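You operate a simulated robot arm through the tools that you are given. There is no shell and no other tool. Be economical: measure what you need, move in short steps, check, and stop when the job is done.

Carry out the task below with a simulated robot arm. There is one attempt and no reset: what you move stays moved.

TASK
Grease the tops of the red pad and the blue pad.
Fine: use the green brush and the yellow tin; lid on the black rubber square meanwhile, brush back, lid on again. Set down upright: short green brush. A coat counts when it lies all over at full strength: go over it till it gets no stronger.

It is judged by the outcome, as a careful person would: the job done as asked, and still so three seconds after it is handed in. It fails if anything else is knocked over, pushed out of place, dropped, spilled or broken. A push-on lid holds only when it is set on centred and level and pressed home; a screw cap is set on level and turned clockwise until tight.

THE ROBOT
A 7-joint arm with a two-finger parallel gripper, fixed in place. Base frame: the origin is at the foot of the arm, x ahead of it, y to its left, z up; the work surface is at about z = 0. Units: m, degrees, N and s.
With the tool pointing down near the work surface it reaches from about 0.22 to 0.58 m from the base axis. Its first joint turns from -66.0 to 66.0 degrees. Payload 2.5 kg.
The TCP is the grasp point between the finger pads, 0.023 m short of the fingertips. In the tool frame z runs along the fingers and y along their closing line. Largest opening 0.094 m; finger width 0.038, thickness 0.01; the body of the gripper, 0.054 by 0.096 m, starts 0.039 m behind the TCP.
Orientation is that of the tool frame in the base frame, as [roll, pitch, yaw] about the fixed x, y, z axes, in that order (R = Rz(yaw) Ry(pitch) Rx(roll)). With the fingers straight down and closing along the base's y, the tool's x points along the base's -x, its y along +y and its z along -z.

THE INTERFACE
- The arm moves only by the tool drive_tool. Its argument "commands" is a list of rows, each an object of numbers (a shift or turn left out is 0, a gripper value left out holds the last): "dx", "dy", "dz": the shift along the tool's x, y, z in cm; "ax", "ay", "az": the turn, a rotation vector about the tool's x, y, z in degrees; "claw": the opening, from 0 (shut) to 1 (fully open). In form: [{"dx": .., "dy": .., "dz": .., "ax": .., "ay": .., "az": .., "claw": ..}, ...]. A call has 1 to 12 rows; each row is the pose to reach, as a shift and turn from the pose commanded when the call began, along the tool's axes at that moment. Rows are played at 5 a second. More than 0.05 m and 8.6 degrees between two rows, or a gripper value outside its range, and nothing of the call is played. Where a pose cannot be reached the arm comes as near as it can. A force on the tool above 50 N (or 10 N above the force at the start of the call, whichever is more), or a blocked arm, ends the call early, and 0.2 s more pass. Each finger travels about 0.108 m/s and halts on what it meets, pressing with about 35 N; the grip force reading is that of the motor and also rises with nothing between the fingers. The clock runs only during rows and for 0.2 s after the last one: add rows that repeat a pose to give the fingers time. The reply holds the time, the measured pose of the TCP, the force on the tool along the base axes, the opening and the grip force, in the units named above and with some noise, with the torque about the TCP (base axes, N m) and any sound that the robot's microphone picked up, and new pictures: "views" is both (left out), scene, wrist or none.
- Cameras (640 x 400 px; columns grow to the right, rows downward): "scene" is fixed at [0.1244, -0.4112, 0.5488]; the picture's right is [0.79, -0.61, 0.00], its down [-0.32, -0.42, -0.85] and it looks along [0.52, 0.67, -0.53] (base axes); focal length 296 px, centre (320, 200). "wrist" rides on the gripper at [0.086, 0.016, -0.075] in the tool frame; the picture's right is [-0.18, 0.98, 0.00], its down [-0.58, -0.11, -0.81] and it looks along [-0.79, -0.15, 0.59] (tool axes); focal length 243 px, centre (320, 200). There is no depth. A picture from a camera that has moved, and an enlarged one, comes with that camera's place and axes in the base frame and with its lens.
- inspect(camera, box): a new picture of the part [left, top, right, bottom] of that camera's present view, enlarged. The clock stands still meanwhile.
- job_done(): hands the job in; it is judged then, once.

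Go step by step. Nothing tells you positions but the pictures and the camera data: compare them with the known pose of the tool, close in by small moves and look again before you grip or let go. The budget is 120 turns and 200 pictures, counting those below and the enlarged ones. Unless the task says otherwise, let go and move clear before handing in, and close with one line.

The tools are called after "Request:" by a JSON object that holds its "api" and its "payload". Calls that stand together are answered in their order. drive_tool: Moves the arm, as the interface text tells. Its arguments: {"type":"object","properties":{"commands":{"type":"array"},"views":{"type":"string","enum":["both","scene","wrist","none"]}},"required":["commands"]} The other tools are called the same way: inspect (camera, box) takes an enlarged picture of a part of a camera's view; job_done () hands the job in.

At the start:

```text
t: 0.0
eef_pos: [0.4541, 0.0443, 0.3882]
ee_rot: [179.9, 0.0, -180.0]
wrist_force: [0.3, 0.0, 0.0]
torque: [-0.02, 0.04, -0.02]
grip_width: 0.094
gripper_force: 0.1
```

scene: 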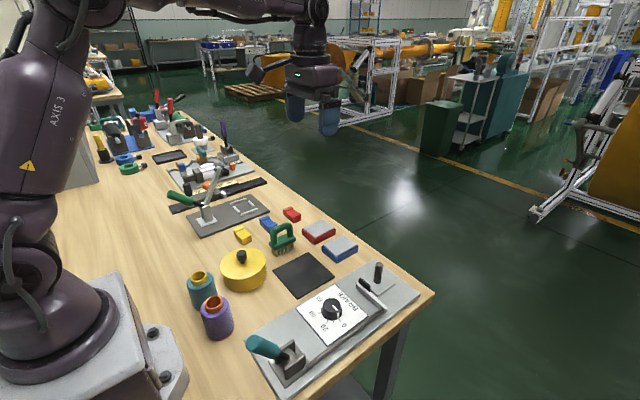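
wrist: 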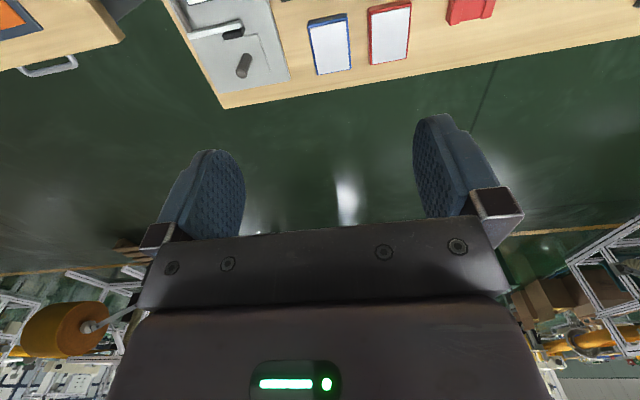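

I see a yellow tin with a black knob, a green brush, red and blue pads, and a black rubber square near the front. I'll take enlarged views to measure them.

Request:
{"api": "inspect", "payload": {"camera": "scene", "box": [180, 190, 380, 315]}}

Request:
{"api": "inspect", "payload": {"camera": "scene", "box": [250, 200, 370, 275]}}

```text
3.20 times, centred on (280, 252) of scene
camera zoom: at [0.1244, -0.4112, 0.5488], right [0.79, -0.61, 0.0], down [-0.32, -0.42, -0.85], along [0.52, 0.67, -0.53], focal length 947 px, centre (448, 32)
```

zoom: 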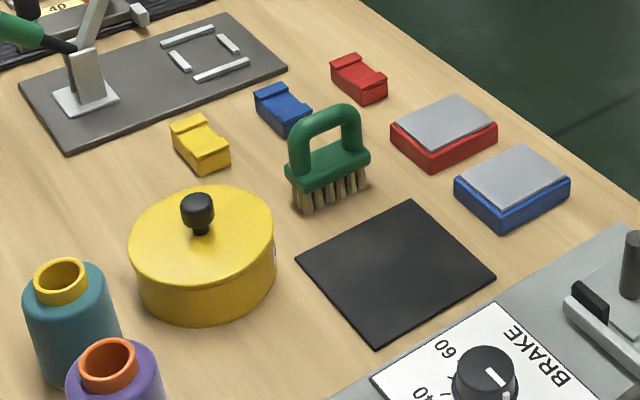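

```text
5.33 times, centred on (310, 238) of scene
camera zoom: at [0.1244, -0.4112, 0.5488], right [0.79, -0.61, 0.0], down [-0.32, -0.42, -0.85], along [0.52, 0.67, -0.53], focal length 1579 px, centre (373, 0)
```

zoom: 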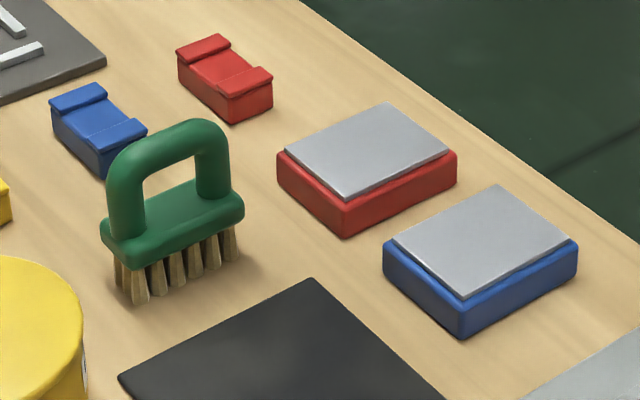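

Request:
{"api": "drive_tool", "payload": {"commands": [{"dx": 4, "dy": 0.5}, {"dx": 8, "dy": 1}, {"dx": 12, "dy": 1.5}, {"dx": 16, "dy": 2}, {"dx": 20, "dy": 2.5, "dz": 2}, {"dx": 20, "dy": 2.5, "dz": 4}, {"dx": 20, "dy": 2.5, "dz": 4}]}}

```text
t: 1.6
eef_pos: [0.2527, 0.0683, 0.3489]
ee_rot: [-179.9, -0.1, 179.9]
wrist_force: [-0.5, 0.1, -0.3]
torque: [-0.03, -0.01, 0.01]
grip_width: 0.0942
gripper_force: 0.2
camera wrist: at [0.1665, 0.0835, 0.4239], right [0.18, 0.98, 0.0], down [0.58, -0.11, 0.81], along [0.79, -0.15, -0.59], focal length 243 px, centre (320, 200)
```

scene: 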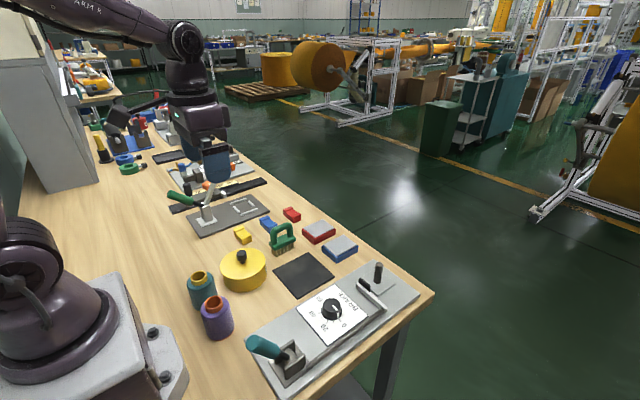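
wrist: 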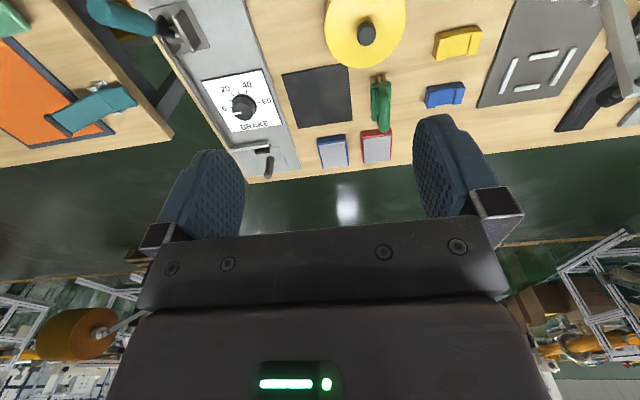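

The wrist camera now sees everything from above-behind; I'll enlarge it for measuring.

Request:
{"api": "inspect", "payload": {"camera": "wrist", "box": [270, 0, 430, 100]}}

Request:
{"api": "inspect", "payload": {"camera": "wrist", "box": [280, 80, 440, 180]}}

```text
4.00 times, centred on (350, 50) of wrist
camera zoom: at [0.1665, 0.0835, 0.4239], right [0.18, 0.98, 0.0], down [0.58, -0.11, 0.81], along [0.79, -0.15, -0.59], focal length 970 px, centre (200, 800)
```

zoom: 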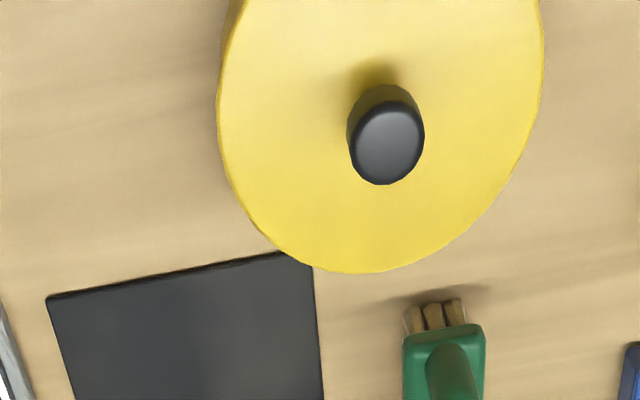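

```text
4.00 times, centred on (360, 130) of wrist
camera zoom: at [0.1665, 0.0835, 0.4239], right [0.18, 0.98, 0.0], down [0.58, -0.11, 0.81], along [0.79, -0.15, -0.59], focal length 970 px, centre (160, 480)
```

zoom: 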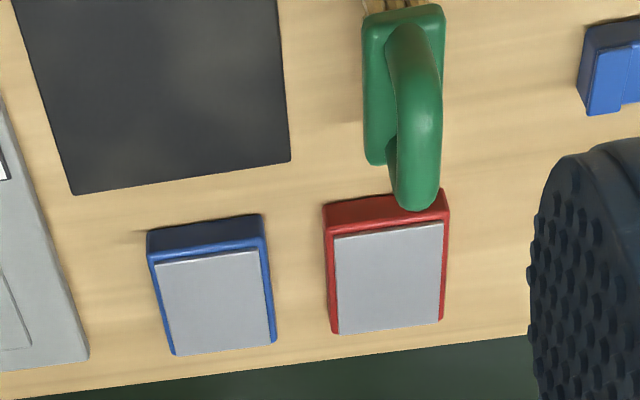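

The tin centre is about (0.292, 0.117), the rubber square centre (0.418, 0.036), the brush (0.42, 0.14), and the red and blue pads around (0.543, 0.138) and (0.543, 0.043). I'll go above the tin knob.

Request:
{"api": "drive_tool", "payload": {"commands": [{"dx": -2, "dy": 2.5, "dz": 2}, {"dx": -3.9, "dy": 4.9, "dz": 5}, {"dx": -3.9, "dy": 4.9, "dz": 9}, {"dx": -3.9, "dy": 4.9, "dz": 13}, {"dx": -3.9, "dy": 4.9, "dz": 17}, {"dx": -3.9, "dy": 4.9, "dz": 20}, {"dx": -3.9, "dy": 4.9, "dz": 20}]}}

```text
t: 3.2
eef_pos: [0.2941, 0.116, 0.149]
ee_rot: [-180.0, 0.1, 179.8]
wrist_force: [0.2, -0.4, 0.5]
torque: [-0.01, 0.0, 0.02]
grip_width: 0.0938
gripper_force: 0.0
camera wrist: at [0.2071, 0.1315, 0.224], right [0.19, 0.98, 0.0], down [0.58, -0.11, 0.81], along [0.79, -0.15, -0.59], focal length 243 px, centre (320, 200)
```

scene: 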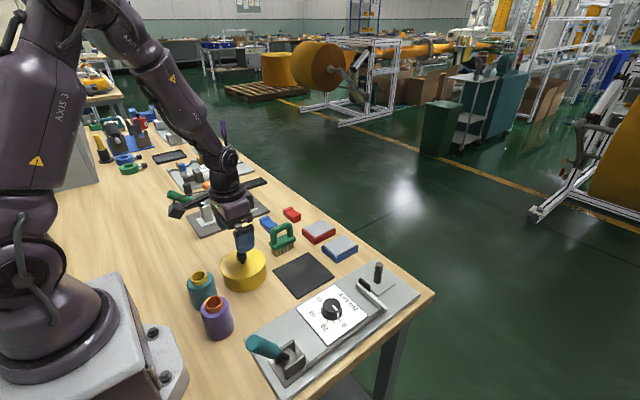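
wrist: 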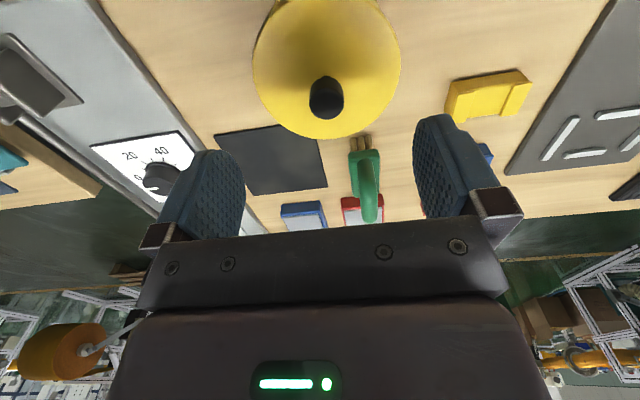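

Request:
{"api": "inspect", "payload": {"camera": "wrist", "box": [240, 0, 432, 120]}}

Request:
{"api": "inspect", "payload": {"camera": "scene", "box": [195, 215, 299, 280]}}

```text
3.33 times, centred on (336, 60) of wrist
camera zoom: at [0.2071, 0.1315, 0.224], right [0.19, 0.98, 0.0], down [0.58, -0.11, 0.81], along [0.79, -0.15, -0.59], focal length 809 px, centre (267, 667)
```

zoom: 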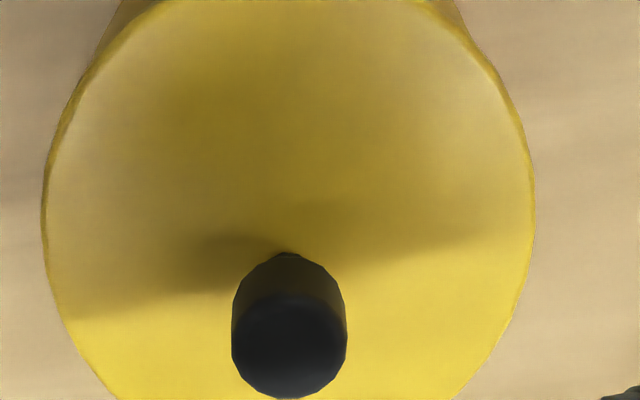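

```text
6.15 times, centred on (247, 248) of scene
camera zoom: at [0.1244, -0.4112, 0.5488], right [0.79, -0.61, 0.0], down [-0.32, -0.42, -0.85], along [0.52, 0.67, -0.53], focal length 1822 px, centre (769, -92)
```

zoom: 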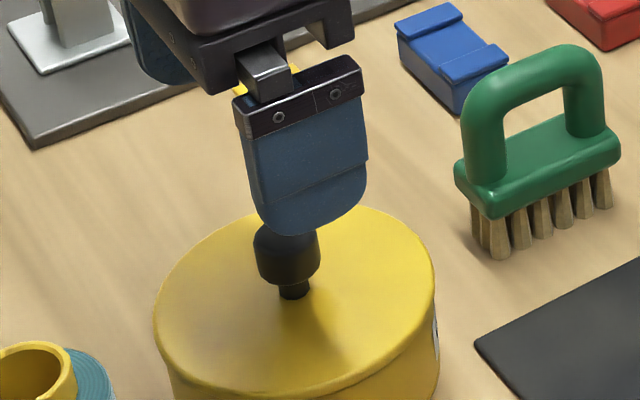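

The knob axis looks to be at (0.3015, 0.1185), with the knob head between z 0.045 and 0.07. I'll descend partway and check alignment.

Request:
{"api": "drive_tool", "payload": {"commands": [{"dx": -0.75, "dy": 0.25, "dz": 2, "claw": 0.7}, {"dx": -0.75, "dy": 0.25, "dz": 4}, {"dx": -0.75, "dy": 0.25, "dz": 6}, {"dx": -0.75, "dy": 0.25, "dz": 7}, {"dx": -0.75, "dy": 0.25, "dz": 7.5}, {"dx": -0.75, "dy": 0.25, "dz": 7.5}]}}

Request:
{"api": "inspect", "payload": {"camera": "wrist", "box": [220, 100, 420, 225]}}

Request:
{"api": "inspect", "payload": {"camera": "scene", "box": [195, 215, 299, 280]}}

```text
t: 4.6
eef_pos: [0.3012, 0.1203, 0.0743]
ee_rot: [179.9, 0.0, 180.0]
wrist_force: [-0.9, -0.8, 1.1]
torque: [-0.02, 0.01, 0.0]
grip_width: 0.0658
gripper_force: 0.0
camera wrist: at [0.2147, 0.135, 0.1486], right [0.18, 0.98, 0.0], down [0.58, -0.11, 0.81], along [0.79, -0.15, -0.59], focal length 243 px, centre (320, 200)
```

scene: 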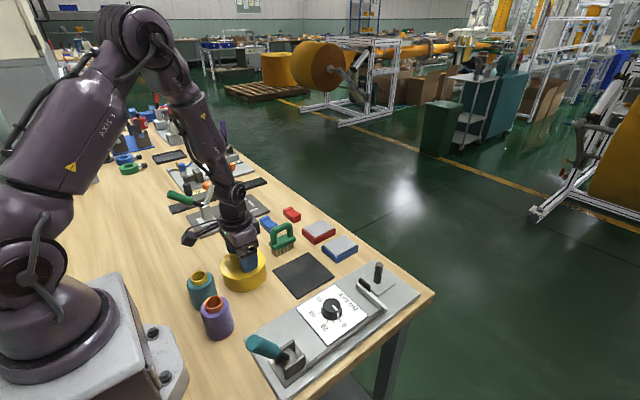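
wrist: 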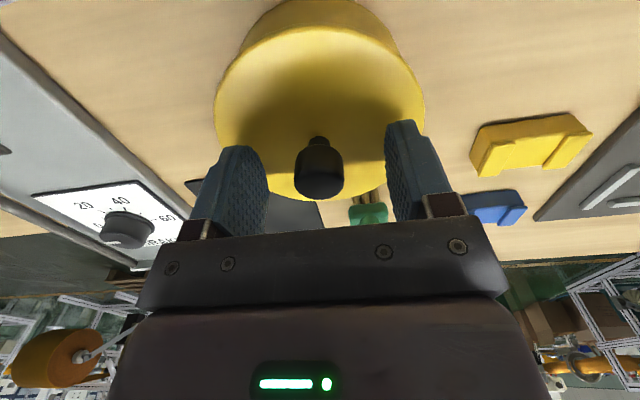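

```text
3.20 times, centred on (320, 162) of wrist
camera zoom: at [0.2147, 0.135, 0.1486], right [0.18, 0.98, 0.0], down [0.58, -0.11, 0.81], along [0.79, -0.15, -0.59], focal length 776 px, centre (320, 320)
```

zoom: 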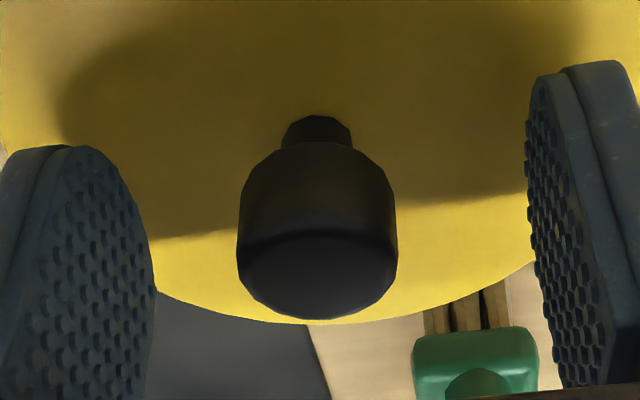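

```text
6.15 times, centred on (247, 248) of scene
camera zoom: at [0.1244, -0.4112, 0.5488], right [0.79, -0.61, 0.0], down [-0.32, -0.42, -0.85], along [0.52, 0.67, -0.53], focal length 1822 px, centre (769, -92)
```

zoom: 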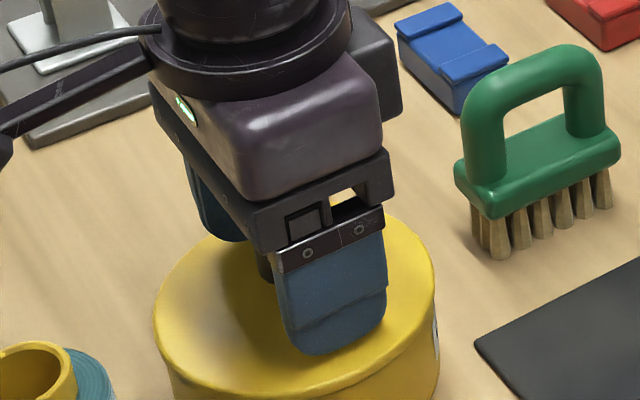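

The knob is centred in y. In x it sits about 3–4 mm further ahead. I'll correct that, lower a bit and grip.

Request:
{"api": "drive_tool", "payload": {"commands": [{"dx": -0.35, "dz": 0.3}, {"dx": -0.35, "dz": 0.55}, {"dx": -0.35, "dz": 0.55}, {"dx": -0.35, "dz": 0.55, "claw": 0.2}, {"dx": -0.35, "dz": 0.55, "claw": 0.1}, {"dx": -0.35, "dz": 0.55, "claw": 0.1}, {"dx": -0.35, "dz": 0.55, "claw": 0.1}]}}

Request:
{"api": "inspect", "payload": {"camera": "wrist", "box": [220, 100, 420, 225]}}

```text
t: 5.4
eef_pos: [0.3049, 0.1191, 0.0711]
ee_rot: [180.0, 0.0, 179.9]
wrist_force: [-4.0, -2.1, 12.3]
torque: [0.02, 0.09, 0.04]
grip_width: 0.0659
gripper_force: 0.0
stopped in row 3: the force on the tool passed its limit at 53 N (the readings are from after the stop); the commanded pose is now the measured one
camera wrist: at [0.218, 0.1353, 0.145], right [0.19, 0.98, 0.0], down [0.58, -0.11, 0.81], along [0.79, -0.15, -0.59], focal length 243 px, centre (320, 200)
```

scene: 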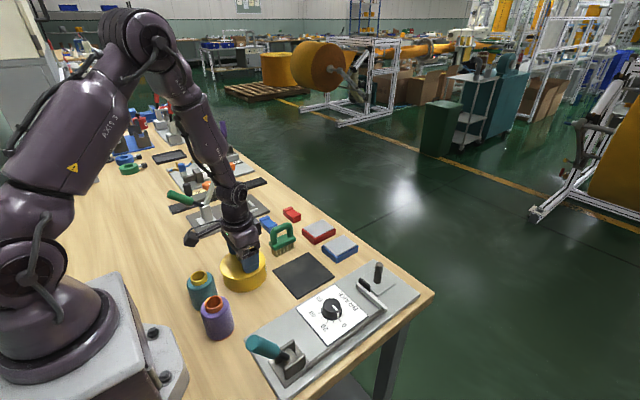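
wrist: 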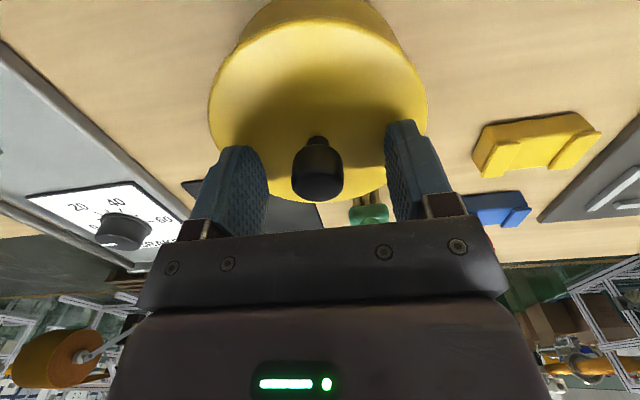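

```text
3.20 times, centred on (320, 162) of wrist
camera zoom: at [0.218, 0.1353, 0.145], right [0.19, 0.98, 0.0], down [0.58, -0.11, 0.81], along [0.79, -0.15, -0.59], focal length 776 px, centre (320, 320)
```

zoom: 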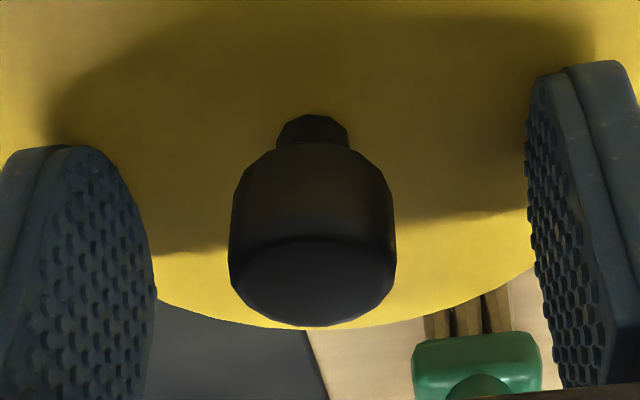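

The fingertips touched the lid top, so that is at z≈0.047 and the knob is a little higher and nearer than estimated. I'll lift slightly, shift back 3 mm and grip.

Request:
{"api": "drive_tool", "payload": {"commands": [{"dz": -0.3}, {"dx": 0.35, "dy": -0.1, "dz": -0.3}, {"dx": 0.35, "dy": -0.1, "dz": -0.3}, {"dx": 0.35, "dy": -0.1, "dz": -0.3, "claw": 0.4}, {"dx": 0.35, "dy": -0.1, "dz": -0.3, "claw": 0.3}, {"dx": 0.35, "dy": -0.1, "dz": -0.3, "claw": 0.2}, {"dx": 0.35, "dy": -0.1, "dz": -0.3, "claw": 0.1}, {"dx": 0.35, "dy": -0.1, "dz": -0.3, "claw": 0.1}, {"dx": 0.35, "dy": -0.1, "dz": -0.3, "claw": 0.1}]}}

Request:
{"api": "inspect", "payload": {"camera": "wrist", "box": [220, 100, 420, 225]}}

```text
t: 7.4
eef_pos: [0.3005, 0.1193, 0.0721]
ee_rot: [180.0, 0.0, 180.0]
wrist_force: [-0.4, -1.3, 0.4]
torque: [0.0, 0.0, 0.0]
grip_width: 0.0224
gripper_force: 35.0
heard: snap
camera wrist: at [0.2145, 0.1342, 0.1474], right [0.19, 0.98, 0.0], down [0.58, -0.11, 0.81], along [0.79, -0.15, -0.59], focal length 243 px, centre (320, 200)
```

scene: 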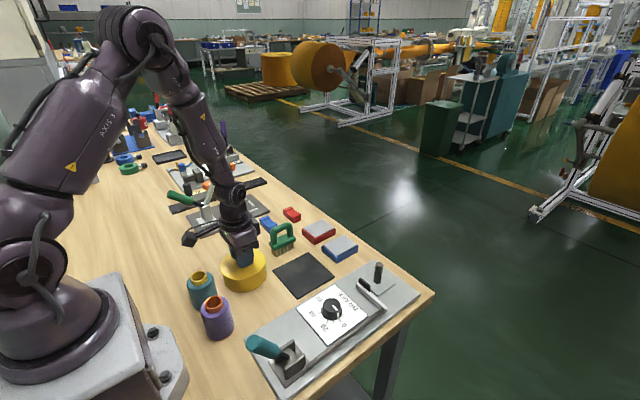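
wrist: 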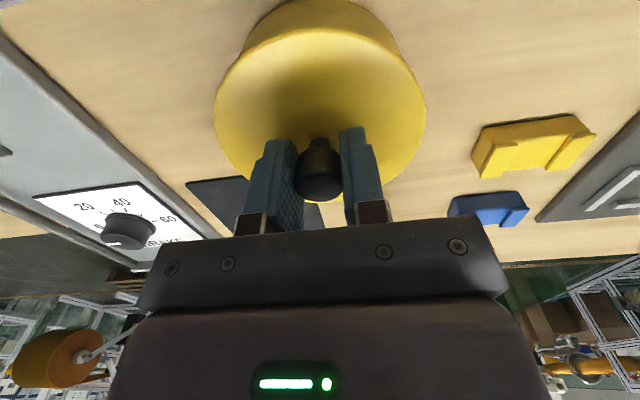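

```text
3.20 times, centred on (320, 162) of wrist
camera zoom: at [0.2145, 0.1342, 0.1474], right [0.19, 0.98, 0.0], down [0.58, -0.11, 0.81], along [0.79, -0.15, -0.59], focal length 776 px, centre (320, 320)
```

zoom: 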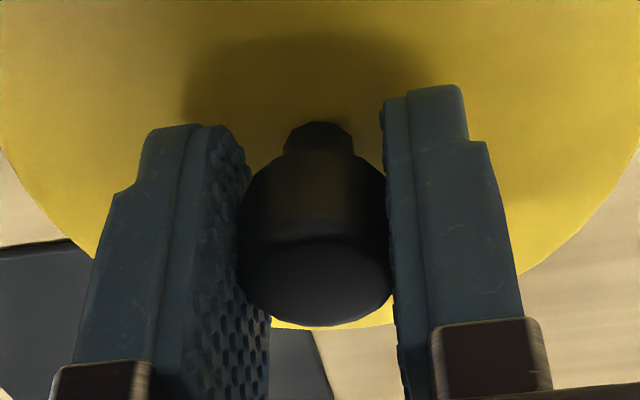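

Gripped on the knob (0.022 m). I'll pull the lid straight up.

Request:
{"api": "drive_tool", "payload": {"commands": [{"dz": -0.5}, {"dz": -1}, {"dz": -2}, {"dz": -4}, {"dz": -6}, {"dz": -8}, {"dz": -8}]}}

```text
t: 9.0
eef_pos: [0.3, 0.1187, 0.1527]
ee_rot: [180.0, -0.1, 179.9]
wrist_force: [0.5, 0.6, 0.2]
torque: [-0.02, -0.01, -0.03]
grip_width: 0.0227
gripper_force: 35.1
camera wrist: at [0.2147, 0.1342, 0.2272], right [0.19, 0.98, 0.0], down [0.58, -0.11, 0.81], along [0.79, -0.15, -0.59], focal length 243 px, centre (320, 200)
```

scene: 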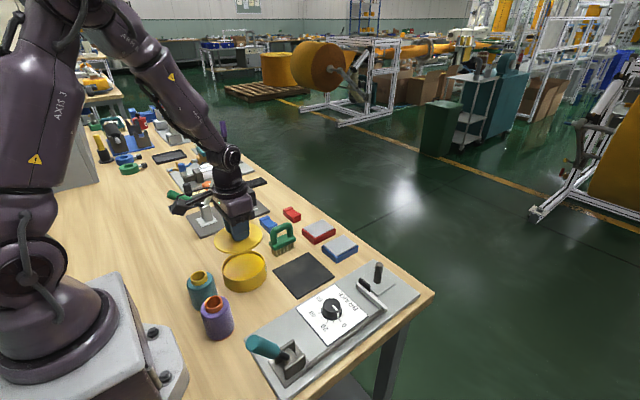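
wrist: 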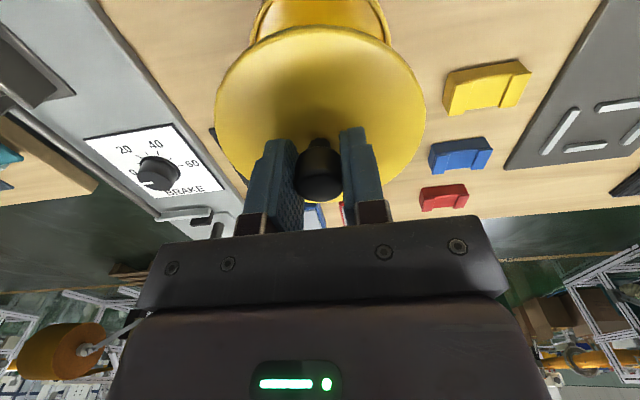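

The lid came off cleanly. I'll carry it above the black square.

Request:
{"api": "drive_tool", "payload": {"commands": [{"dy": -4}, {"dy": -8.3, "dx": -1}, {"dy": -8.3, "dx": -5}, {"dy": -8.3, "dx": -9}, {"dy": -8.3, "dx": -11.8}, {"dy": -8.3, "dx": -11.8}]}}

Request:
{"api": "inspect", "payload": {"camera": "scene", "box": [190, 200, 350, 300]}}

```text
t: 10.4
eef_pos: [0.4188, 0.0367, 0.1512]
ee_rot: [-180.0, -0.1, 179.9]
wrist_force: [0.4, 0.1, 0.4]
torque: [-0.01, -0.01, 0.0]
grip_width: 0.0232
gripper_force: 35.1
camera wrist: at [0.3326, 0.051, 0.2273], right [0.19, 0.98, 0.0], down [0.58, -0.11, 0.81], along [0.79, -0.15, -0.59], focal length 243 px, centre (320, 200)
```

scene: 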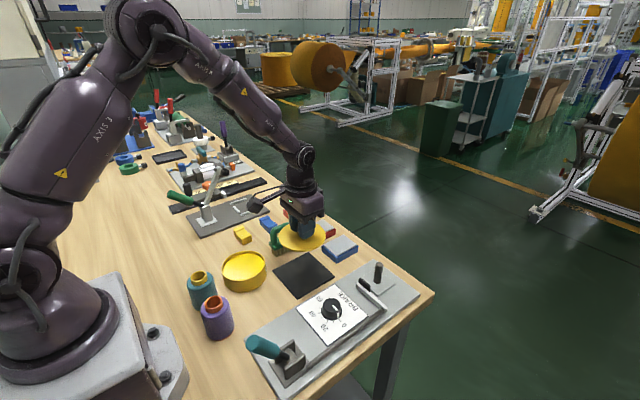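
wrist: 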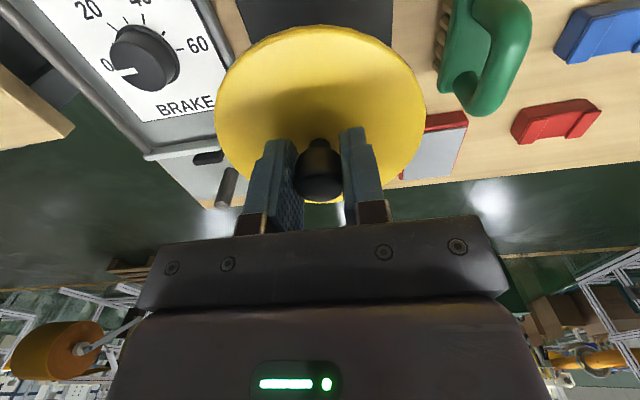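

```text
4.00 times, centred on (270, 250) of scene
camera zoom: at [0.1244, -0.4112, 0.5488], right [0.79, -0.61, 0.0], down [-0.32, -0.42, -0.85], along [0.52, 0.67, -0.53], focal length 1184 px, centre (520, 0)
```

zoom: 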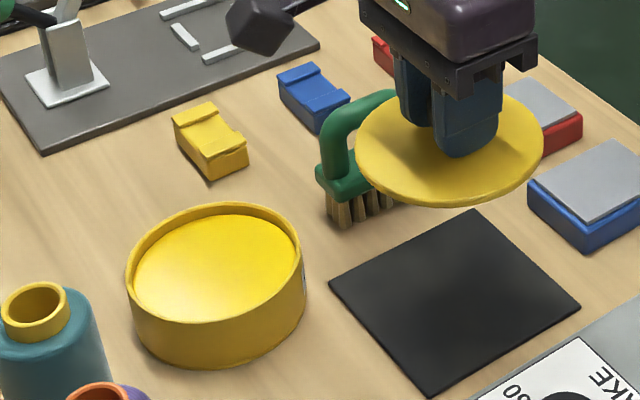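

The lid is a thin disc, and the square's centre comes out at about (0.4175, 0.034). I'll lower it in stages.

Request:
{"api": "drive_tool", "payload": {"commands": [{"dy": -0.25, "dz": 3}, {"dy": -0.25, "dz": 6}, {"dy": -0.25, "dz": 8.5}, {"dy": -0.25, "dz": 10}, {"dy": -0.25, "dz": 10.5}, {"dy": -0.25, "dz": 10.5}]}}

Request:
{"api": "inspect", "payload": {"camera": "scene", "box": [240, 210, 352, 280]}}

```text
t: 11.8
eef_pos: [0.4168, 0.0334, 0.0471]
ee_rot: [-180.0, 0.0, 179.9]
wrist_force: [-0.3, -0.4, -0.8]
torque: [-0.02, 0.02, 0.0]
grip_width: 0.0224
gripper_force: 35.0
camera wrist: at [0.3321, 0.0482, 0.1225], right [0.19, 0.98, 0.0], down [0.58, -0.11, 0.81], along [0.79, -0.15, -0.59], focal length 243 px, centre (320, 200)
```

scene: 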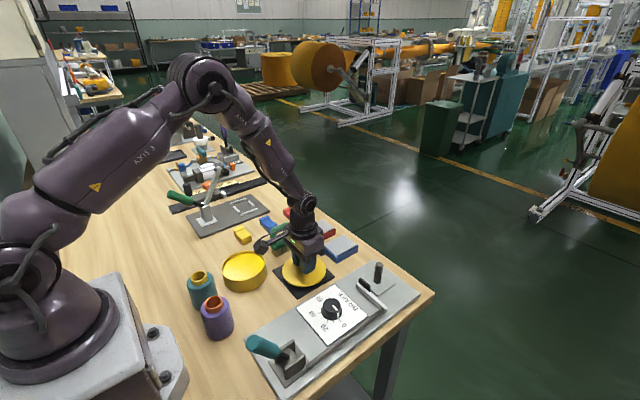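
wrist: 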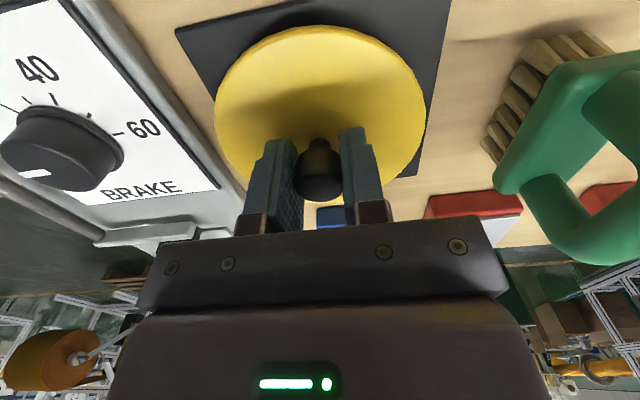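

```text
5.71 times, centred on (296, 245) of scene
camera zoom: at [0.1244, -0.4112, 0.5488], right [0.79, -0.61, 0.0], down [-0.32, -0.42, -0.85], along [0.52, 0.67, -0.53], focal length 1692 px, centre (457, -57)
```

zoom: 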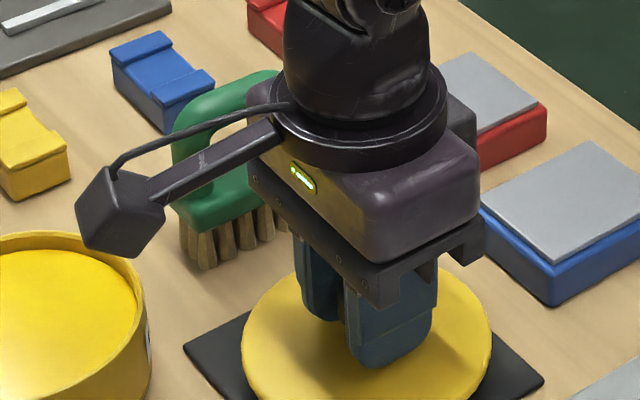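

The lid is just above the square and centred. I'll lower it in small steps to contact.

Request:
{"api": "drive_tool", "payload": {"commands": [{"dz": 0.3}, {"dz": 0.6}, {"dz": 0.8}, {"dz": 0.9}, {"dz": 0.9}], "views": "wrist"}}

```text
t: 13.0
eef_pos: [0.4195, 0.0339, 0.0383]
ee_rot: [-180.0, 0.0, 179.9]
wrist_force: [0.5, 0.6, -0.3]
torque: [0.03, -0.01, 0.02]
grip_width: 0.0227
gripper_force: 35.6
camera wrist: at [0.3323, 0.0484, 0.1136], right [0.19, 0.98, 0.0], down [0.58, -0.11, 0.81], along [0.79, -0.15, -0.59], focal length 243 px, centre (320, 200)
```

wrist: 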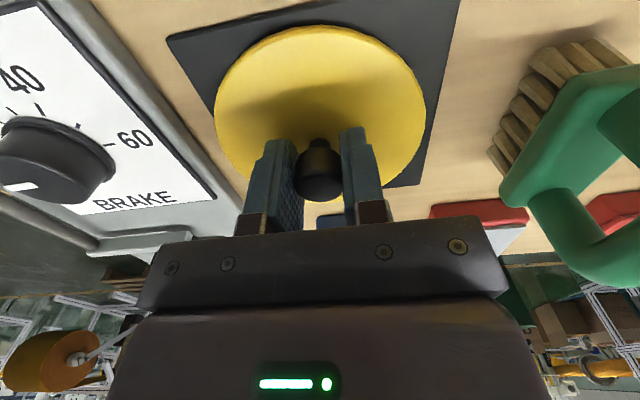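

Request:
{"api": "drive_tool", "payload": {"commands": [{"dz": 0.1}, {"dz": 0.2}, {"dz": 0.3}, {"dz": 0.4}, {"dz": 0.4}], "views": "none"}}

Request:
{"api": "inspect", "payload": {"camera": "scene", "box": [264, 245, 344, 305]}}

```text
t: 14.2
eef_pos: [0.4186, 0.0332, 0.0355]
ee_rot: [-179.9, -0.1, 179.9]
wrist_force: [-9.1, -1.6, 20.8]
torque: [0.16, 0.17, 0.01]
grip_width: 0.0226
gripper_force: 35.5
```

```text
6.67 times, centred on (304, 275) of scene
camera zoom: at [0.1243, -0.4112, 0.5489], right [0.79, -0.61, 0.0], down [-0.32, -0.42, -0.85], along [0.52, 0.67, -0.53], focal length 1974 px, centre (427, -300)
```

zoom: 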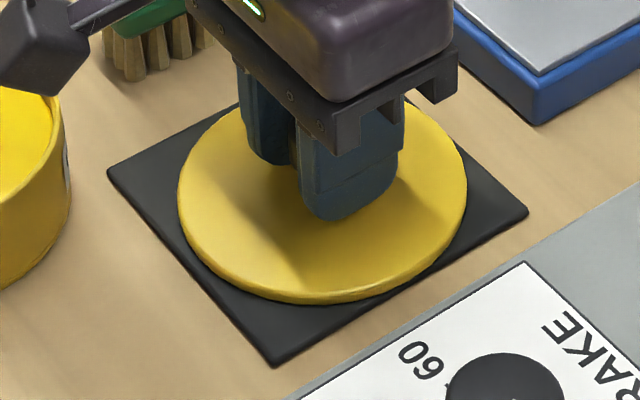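

The lid rests on the square (21 N). I'll ease off 1 mm, open, and rise clear.

Request:
{"api": "drive_tool", "payload": {"commands": [{"dz": -0.1}, {"dz": -0.1, "claw": 0.5}, {"dz": -0.1, "claw": 0.5}, {"dz": -0.1, "claw": 0.55}, {"dz": -1}, {"dz": -4}, {"dz": -8}, {"dz": -12}, {"dz": -12}]}}

```text
t: 16.2
eef_pos: [0.4181, 0.0349, 0.154]
ee_rot: [179.9, -0.1, 179.9]
wrist_force: [0.1, 0.0, 1.1]
torque: [0.01, 0.0, 0.01]
grip_width: 0.0516
gripper_force: 0.1
camera wrist: at [0.3328, 0.0493, 0.2296], right [0.19, 0.98, 0.0], down [0.58, -0.11, 0.81], along [0.79, -0.15, -0.59], focal length 243 px, centre (320, 200)
```

scene: 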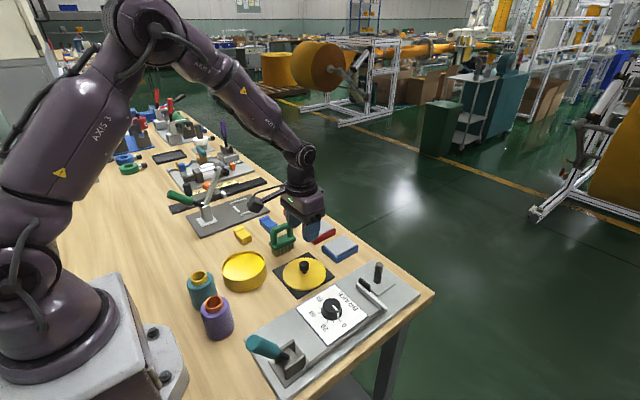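
wrist: 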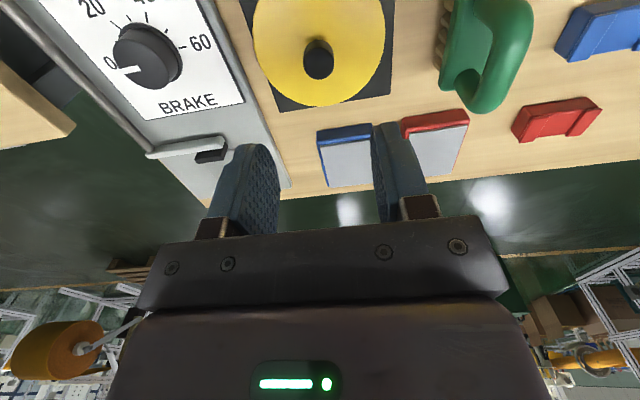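

The lid sits inside the square. I'll now move over the brush handle, around (0.42, 0.14).

Request:
{"api": "drive_tool", "payload": {"commands": [{"dy": 4}, {"dy": 8}, {"dy": 10.5}, {"dy": 10.5}]}}

Request:
{"api": "inspect", "payload": {"camera": "wrist", "box": [220, 0, 420, 200]}}

Request:
{"api": "inspect", "payload": {"camera": "scene", "box": [240, 200, 352, 270]}}

```text
t: 17.2
eef_pos: [0.4191, 0.1389, 0.1543]
ee_rot: [180.0, -0.1, 179.9]
wrist_force: [-0.1, -0.4, 0.1]
torque: [0.02, -0.04, -0.02]
grip_width: 0.0518
gripper_force: 0.0
camera wrist: at [0.3328, 0.154, 0.2291], right [0.19, 0.98, 0.0], down [0.58, -0.11, 0.81], along [0.79, -0.15, -0.59], focal length 243 px, centre (320, 200)
```

scene: 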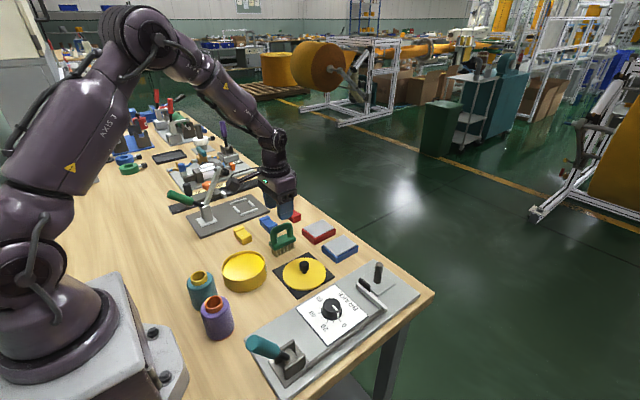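
wrist: 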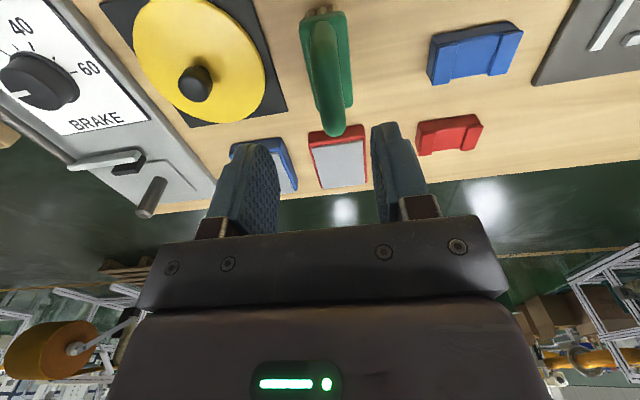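

```text
2.00 times, centred on (320, 100) of wrist
camera zoom: at [0.3328, 0.154, 0.2291], right [0.19, 0.98, 0.0], down [0.58, -0.11, 0.81], along [0.79, -0.15, -0.59], focal length 485 px, centre (320, 400)
```

zoom: 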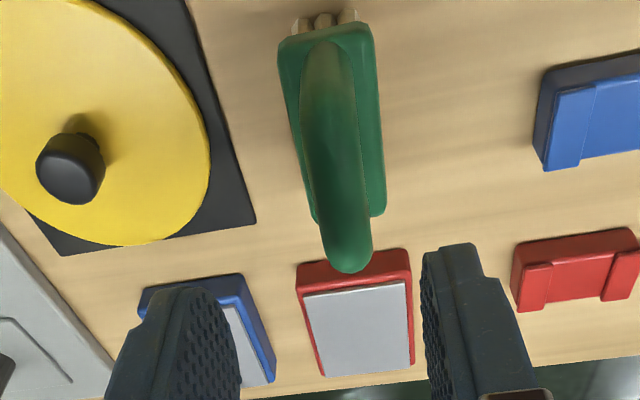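

```text
5.71 times, centred on (296, 235) of scene
camera zoom: at [0.1244, -0.4112, 0.5488], right [0.79, -0.61, 0.0], down [-0.32, -0.42, -0.85], along [0.52, 0.67, -0.53], focal length 1692 px, centre (457, 0)
```

zoom: 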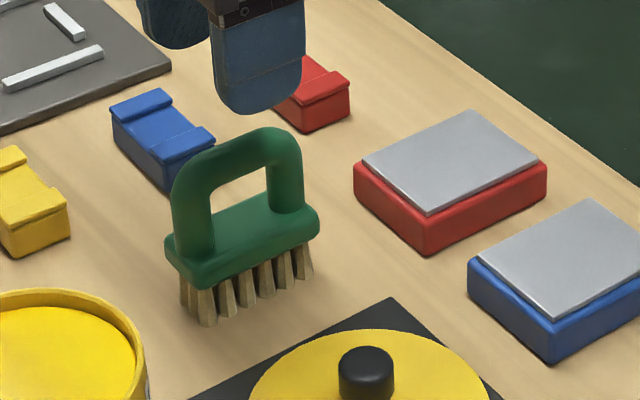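

The brush block is axis-aligned, centred near (0.422, 0.1445), and the handle bar is at z≈0.072. I'll descend to just above the grip height and look.

Request:
{"api": "drive_tool", "payload": {"commands": [{"dx": -0.4, "dy": 0.55, "dz": 2}, {"dx": -0.4, "dy": 0.55, "dz": 4.5}, {"dx": -0.4, "dy": 0.55, "dz": 6}, {"dx": -0.4, "dy": 0.55, "dz": 7}, {"dx": -0.4, "dy": 0.55, "dz": 7}], "views": "wrist"}}

Request:
{"api": "inspect", "payload": {"camera": "scene", "box": [240, 200, 352, 270]}}

```text
t: 18.4
eef_pos: [0.4221, 0.1438, 0.0835]
ee_rot: [-179.9, -0.1, 179.8]
wrist_force: [0.1, -0.1, -0.9]
torque: [0.0, 0.0, 0.01]
grip_width: 0.0516
gripper_force: 0.0
camera wrist: at [0.3365, 0.1589, 0.1596], right [0.19, 0.98, 0.0], down [0.58, -0.11, 0.81], along [0.79, -0.15, -0.59], focal length 243 px, centre (320, 200)
```

wrist: 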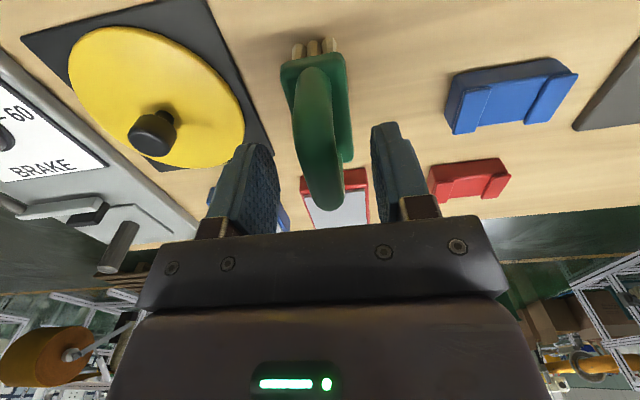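

```text
5.71 times, centred on (296, 235) of scene
camera zoom: at [0.1244, -0.4112, 0.5488], right [0.79, -0.61, 0.0], down [-0.32, -0.42, -0.85], along [0.52, 0.67, -0.53], focal length 1692 px, centre (457, 0)
```

zoom: 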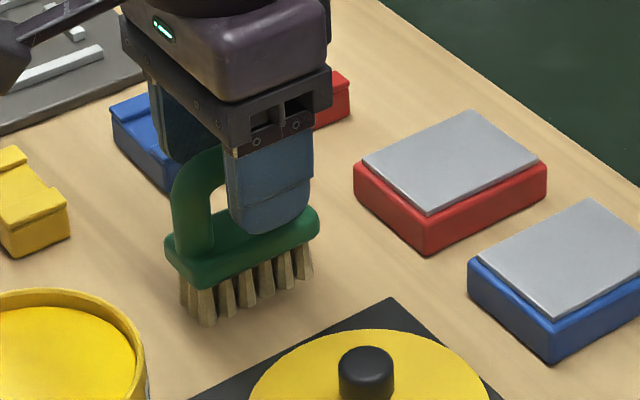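

Aligned. I'll lower to the bar and close.

Request:
{"api": "drive_tool", "payload": {"commands": [{"dx": -0.2, "dz": 0.6}, {"dx": -0.2, "dz": 1.2}, {"dx": -0.2, "dz": 1.2}, {"dx": -0.2, "dz": 1.2, "claw": 0.4}, {"dx": -0.2, "dz": 1.2, "claw": 0.3}, {"dx": -0.2, "dz": 1.2, "claw": 0.2}, {"dx": -0.2, "dz": 1.2, "claw": 0.1}, {"dx": -0.2, "dz": 1.2, "claw": 0.05}, {"dx": -0.2, "dz": 1.2, "claw": 0.05}], "views": "wrist"}}

Request:
{"api": "inspect", "payload": {"camera": "scene", "box": [240, 200, 352, 270]}}

```text
t: 20.4
eef_pos: [0.4253, 0.1436, 0.0728]
ee_rot: [180.0, 0.0, 180.0]
wrist_force: [-0.2, -0.3, -0.3]
torque: [-0.01, -0.01, 0.05]
grip_width: 0.0178
gripper_force: 34.7
camera wrist: at [0.3384, 0.1592, 0.1479], right [0.19, 0.98, 0.0], down [0.58, -0.11, 0.81], along [0.79, -0.15, -0.59], focal length 243 px, centre (320, 200)
```

wrist: 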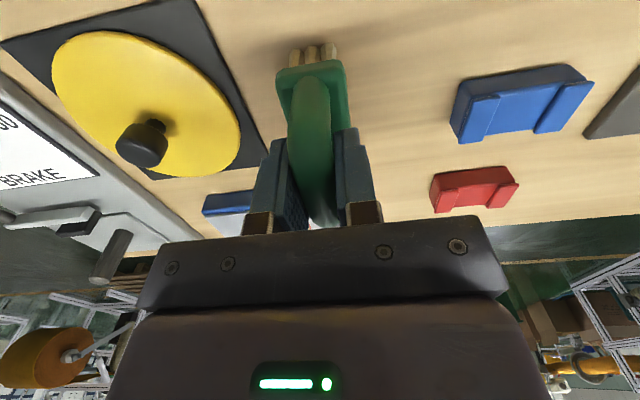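

```text
5.71 times, centred on (296, 235) of scene
camera zoom: at [0.1244, -0.4112, 0.5488], right [0.79, -0.61, 0.0], down [-0.32, -0.42, -0.85], along [0.52, 0.67, -0.53], focal length 1692 px, centre (457, 0)
```

zoom: 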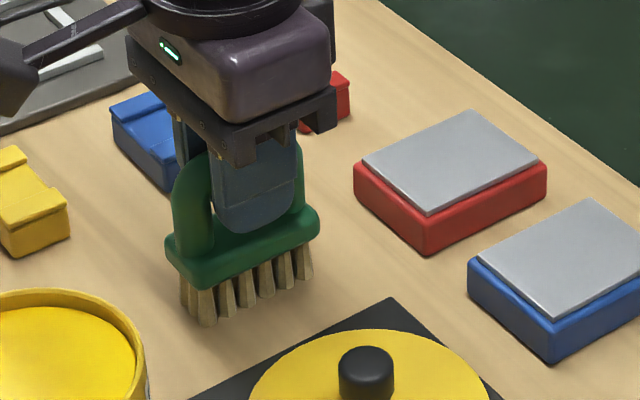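

Brush gripped (bar 18 mm, bristle tips ≈72 mm below the TCP). I'll lift it and move over the open tin.

Request:
{"api": "drive_tool", "payload": {"commands": [{"dz": -1}, {"dz": -4}, {"dz": -8}, {"dz": -8, "dx": 4, "dy": -1}, {"dz": -8, "dx": 8, "dy": -2}, {"dz": -8, "dx": 12.1, "dy": -2.5}, {"dz": -8, "dx": 12.1, "dy": -2.5}]}}

Request:
{"api": "inspect", "payload": {"camera": "scene", "box": [190, 200, 318, 300]}}

```text
t: 22.0
eef_pos: [0.3034, 0.1193, 0.1525]
ee_rot: [-179.9, 0.0, 180.0]
wrist_force: [0.3, -0.4, -1.6]
torque: [0.0, 0.01, 0.03]
grip_width: 0.0176
gripper_force: 34.8
camera wrist: at [0.2171, 0.1339, 0.2267], right [0.19, 0.98, 0.0], down [0.58, -0.11, 0.81], along [0.79, -0.15, -0.59], focal length 243 px, centre (320, 200)
```

scene: 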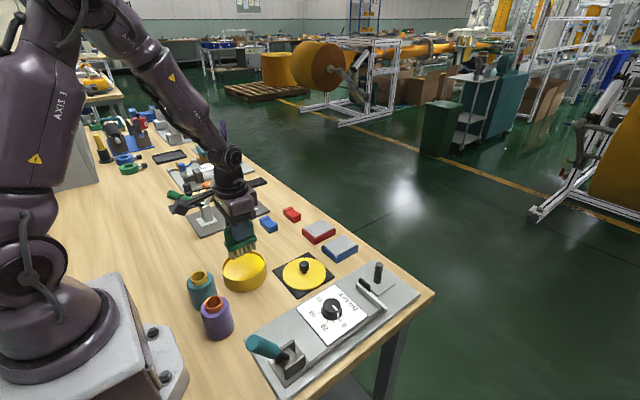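
wrist: 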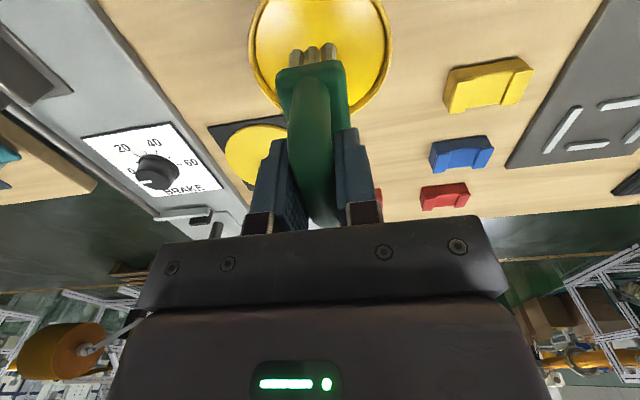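

```text
4.00 times, centred on (254, 250) of scene
camera zoom: at [0.1244, -0.4112, 0.5488], right [0.79, -0.61, 0.0], down [-0.32, -0.42, -0.85], along [0.52, 0.67, -0.53], focal length 1184 px, centre (584, 0)
```

zoom: 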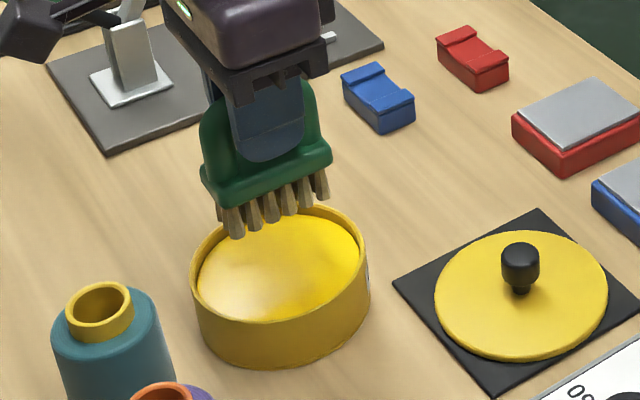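

The bristles are over the tin's inside. I'll lower carefully toward the grease.

Request:
{"api": "drive_tool", "payload": {"commands": [{"dz": 1.5, "dy": -0.15, "dx": 0.2}, {"dz": 3, "dy": -0.15, "dx": 0.2}, {"dz": 4, "dy": -0.15, "dx": 0.2}, {"dz": 4.4, "dy": -0.15, "dx": 0.2}, {"dz": 4.4, "dy": -0.15, "dx": 0.2}], "views": "none"}}

Request:
{"api": "inspect", "payload": {"camera": "scene", "box": [200, 220, 296, 295]}}

```text
t: 23.2
eef_pos: [0.3019, 0.1168, 0.1083]
ee_rot: [180.0, 0.0, 179.9]
wrist_force: [-0.4, -1.1, -0.7]
torque: [-0.03, -0.01, 0.01]
grip_width: 0.0176
gripper_force: 35.3
```

```text
5.33 times, centred on (248, 258) of scene
camera zoom: at [0.1244, -0.4112, 0.5488], right [0.79, -0.61, 0.0], down [-0.32, -0.42, -0.85], along [0.52, 0.67, -0.53], focal length 1579 px, centre (704, -107)
```

zoom: 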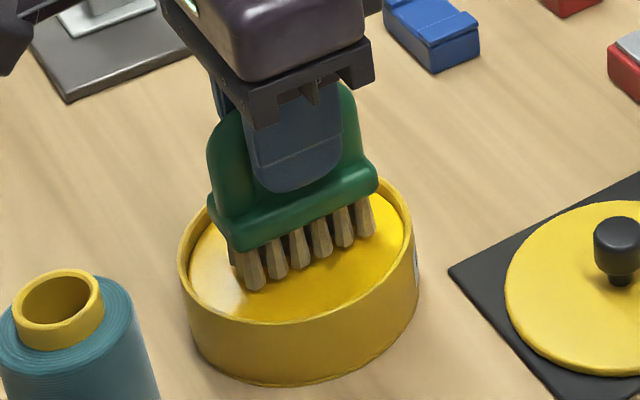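

Request:
{"api": "drive_tool", "payload": {"commands": [{"dz": 0.3}, {"dz": 0.6}, {"dz": 0.6}], "views": "none"}}

Request:
{"api": "inspect", "payload": {"camera": "scene", "box": [200, 220, 296, 295]}}

```text
t: 24.0
eef_pos: [0.3032, 0.1173, 0.1033]
ee_rot: [-180.0, 0.1, 179.9]
wrist_force: [-7.6, 1.2, 29.6]
torque: [-0.02, 0.03, 0.01]
grip_width: 0.0181
gripper_force: 34.9
```

```text
5.33 times, centred on (248, 258) of scene
camera zoom: at [0.1243, -0.4113, 0.5488], right [0.79, -0.61, 0.0], down [-0.32, -0.42, -0.85], along [0.52, 0.67, -0.53], focal length 1579 px, centre (704, -107)
```

zoom: 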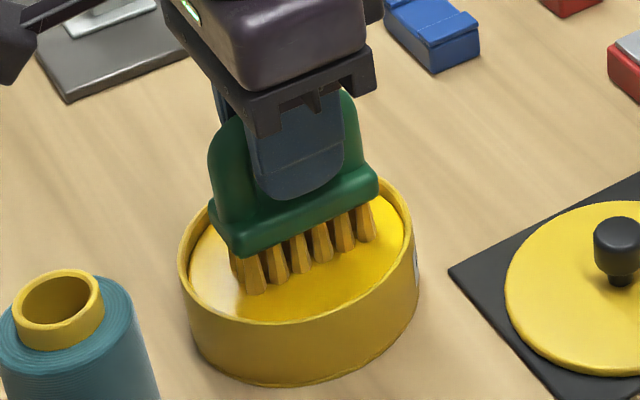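

The bristles turned yellow, so the brush is loaded (contact around TCP z 0.104). I'll lift and travel to above the red pad.

Request:
{"api": "drive_tool", "payload": {"commands": [{"dz": -1}, {"dz": -3}, {"dz": -5}, {"dz": -5, "dx": -4, "dy": 0.5}, {"dz": -5, "dx": -8.5, "dy": 1}, {"dz": -5, "dx": -13, "dy": 1.5}, {"dz": -5, "dx": -17.5, "dy": 1.8}, {"dz": -5, "dx": -21.5, "dy": 2}, {"dz": -5, "dx": -23.8, "dy": 2}, {"dz": -5, "dx": -23.8, "dy": 2}]}}

Request:
{"api": "inspect", "payload": {"camera": "scene", "box": [260, 190, 372, 270]}}

```text
t: 26.2
eef_pos: [0.5403, 0.1368, 0.1526]
ee_rot: [-179.9, -0.2, 179.9]
wrist_force: [-0.2, -0.9, -1.0]
torque: [0.01, 0.01, -0.01]
grip_width: 0.0174
gripper_force: 34.7
camera wrist: at [0.4538, 0.1529, 0.2279], right [0.19, 0.98, 0.0], down [0.58, -0.11, 0.81], along [0.79, -0.15, -0.59], focal length 243 px, centre (320, 200)
```

scene: 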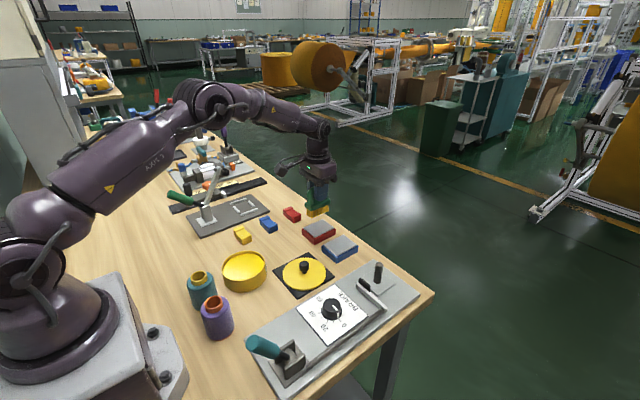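
wrist: 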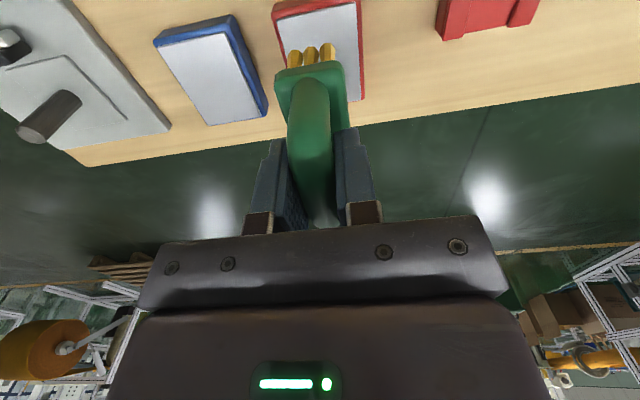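

```text
5.00 times, centred on (316, 230) of scene
camera zoom: at [0.1244, -0.4112, 0.5488], right [0.79, -0.61, 0.0], down [-0.32, -0.42, -0.85], along [0.52, 0.67, -0.53], focal length 1480 px, centre (340, 50)
```

zoom: 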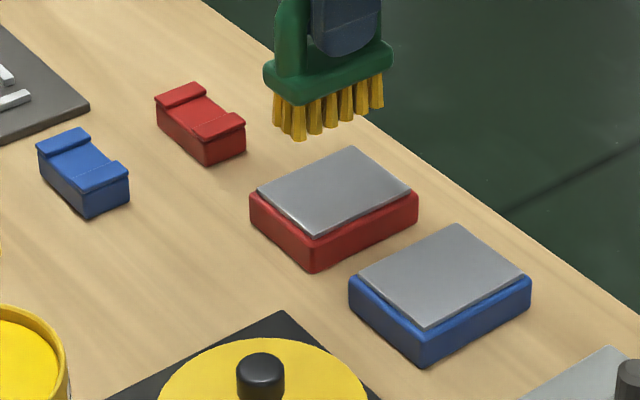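

The red plate spans x 0.508–0.577, y 0.108–0.163, top z≈0.024. I'll lower near its right edge and feel for contact.

Request:
{"api": "drive_tool", "payload": {"commands": [{"dz": 1.5, "dy": -1}, {"dz": 3, "dy": -1.7}, {"dz": 4.5, "dy": -1.7}, {"dz": 5.3, "dy": -1.7}, {"dz": 5.6, "dy": -1.7}, {"dz": 5.6, "dy": -1.7}], "views": "none"}}

Request:
{"api": "inspect", "payload": {"camera": "scene", "box": [260, 190, 372, 270]}}

```text
t: 27.6
eef_pos: [0.5403, 0.1208, 0.0972]
ee_rot: [-180.0, 0.1, 179.9]
wrist_force: [-1.5, -0.4, 6.7]
torque: [-0.03, -0.1, -0.03]
grip_width: 0.0177
gripper_force: 35.2
```

```text
5.00 times, centred on (316, 230) of scene
camera zoom: at [0.1244, -0.4112, 0.5488], right [0.79, -0.61, 0.0], down [-0.32, -0.42, -0.85], along [0.52, 0.67, -0.53], focal length 1480 px, centre (340, 50)
```

zoom: 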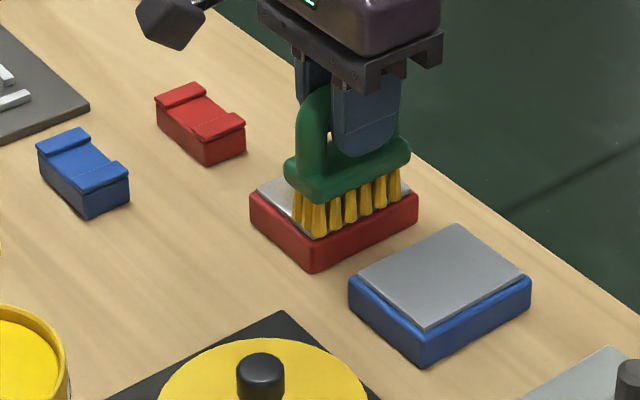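

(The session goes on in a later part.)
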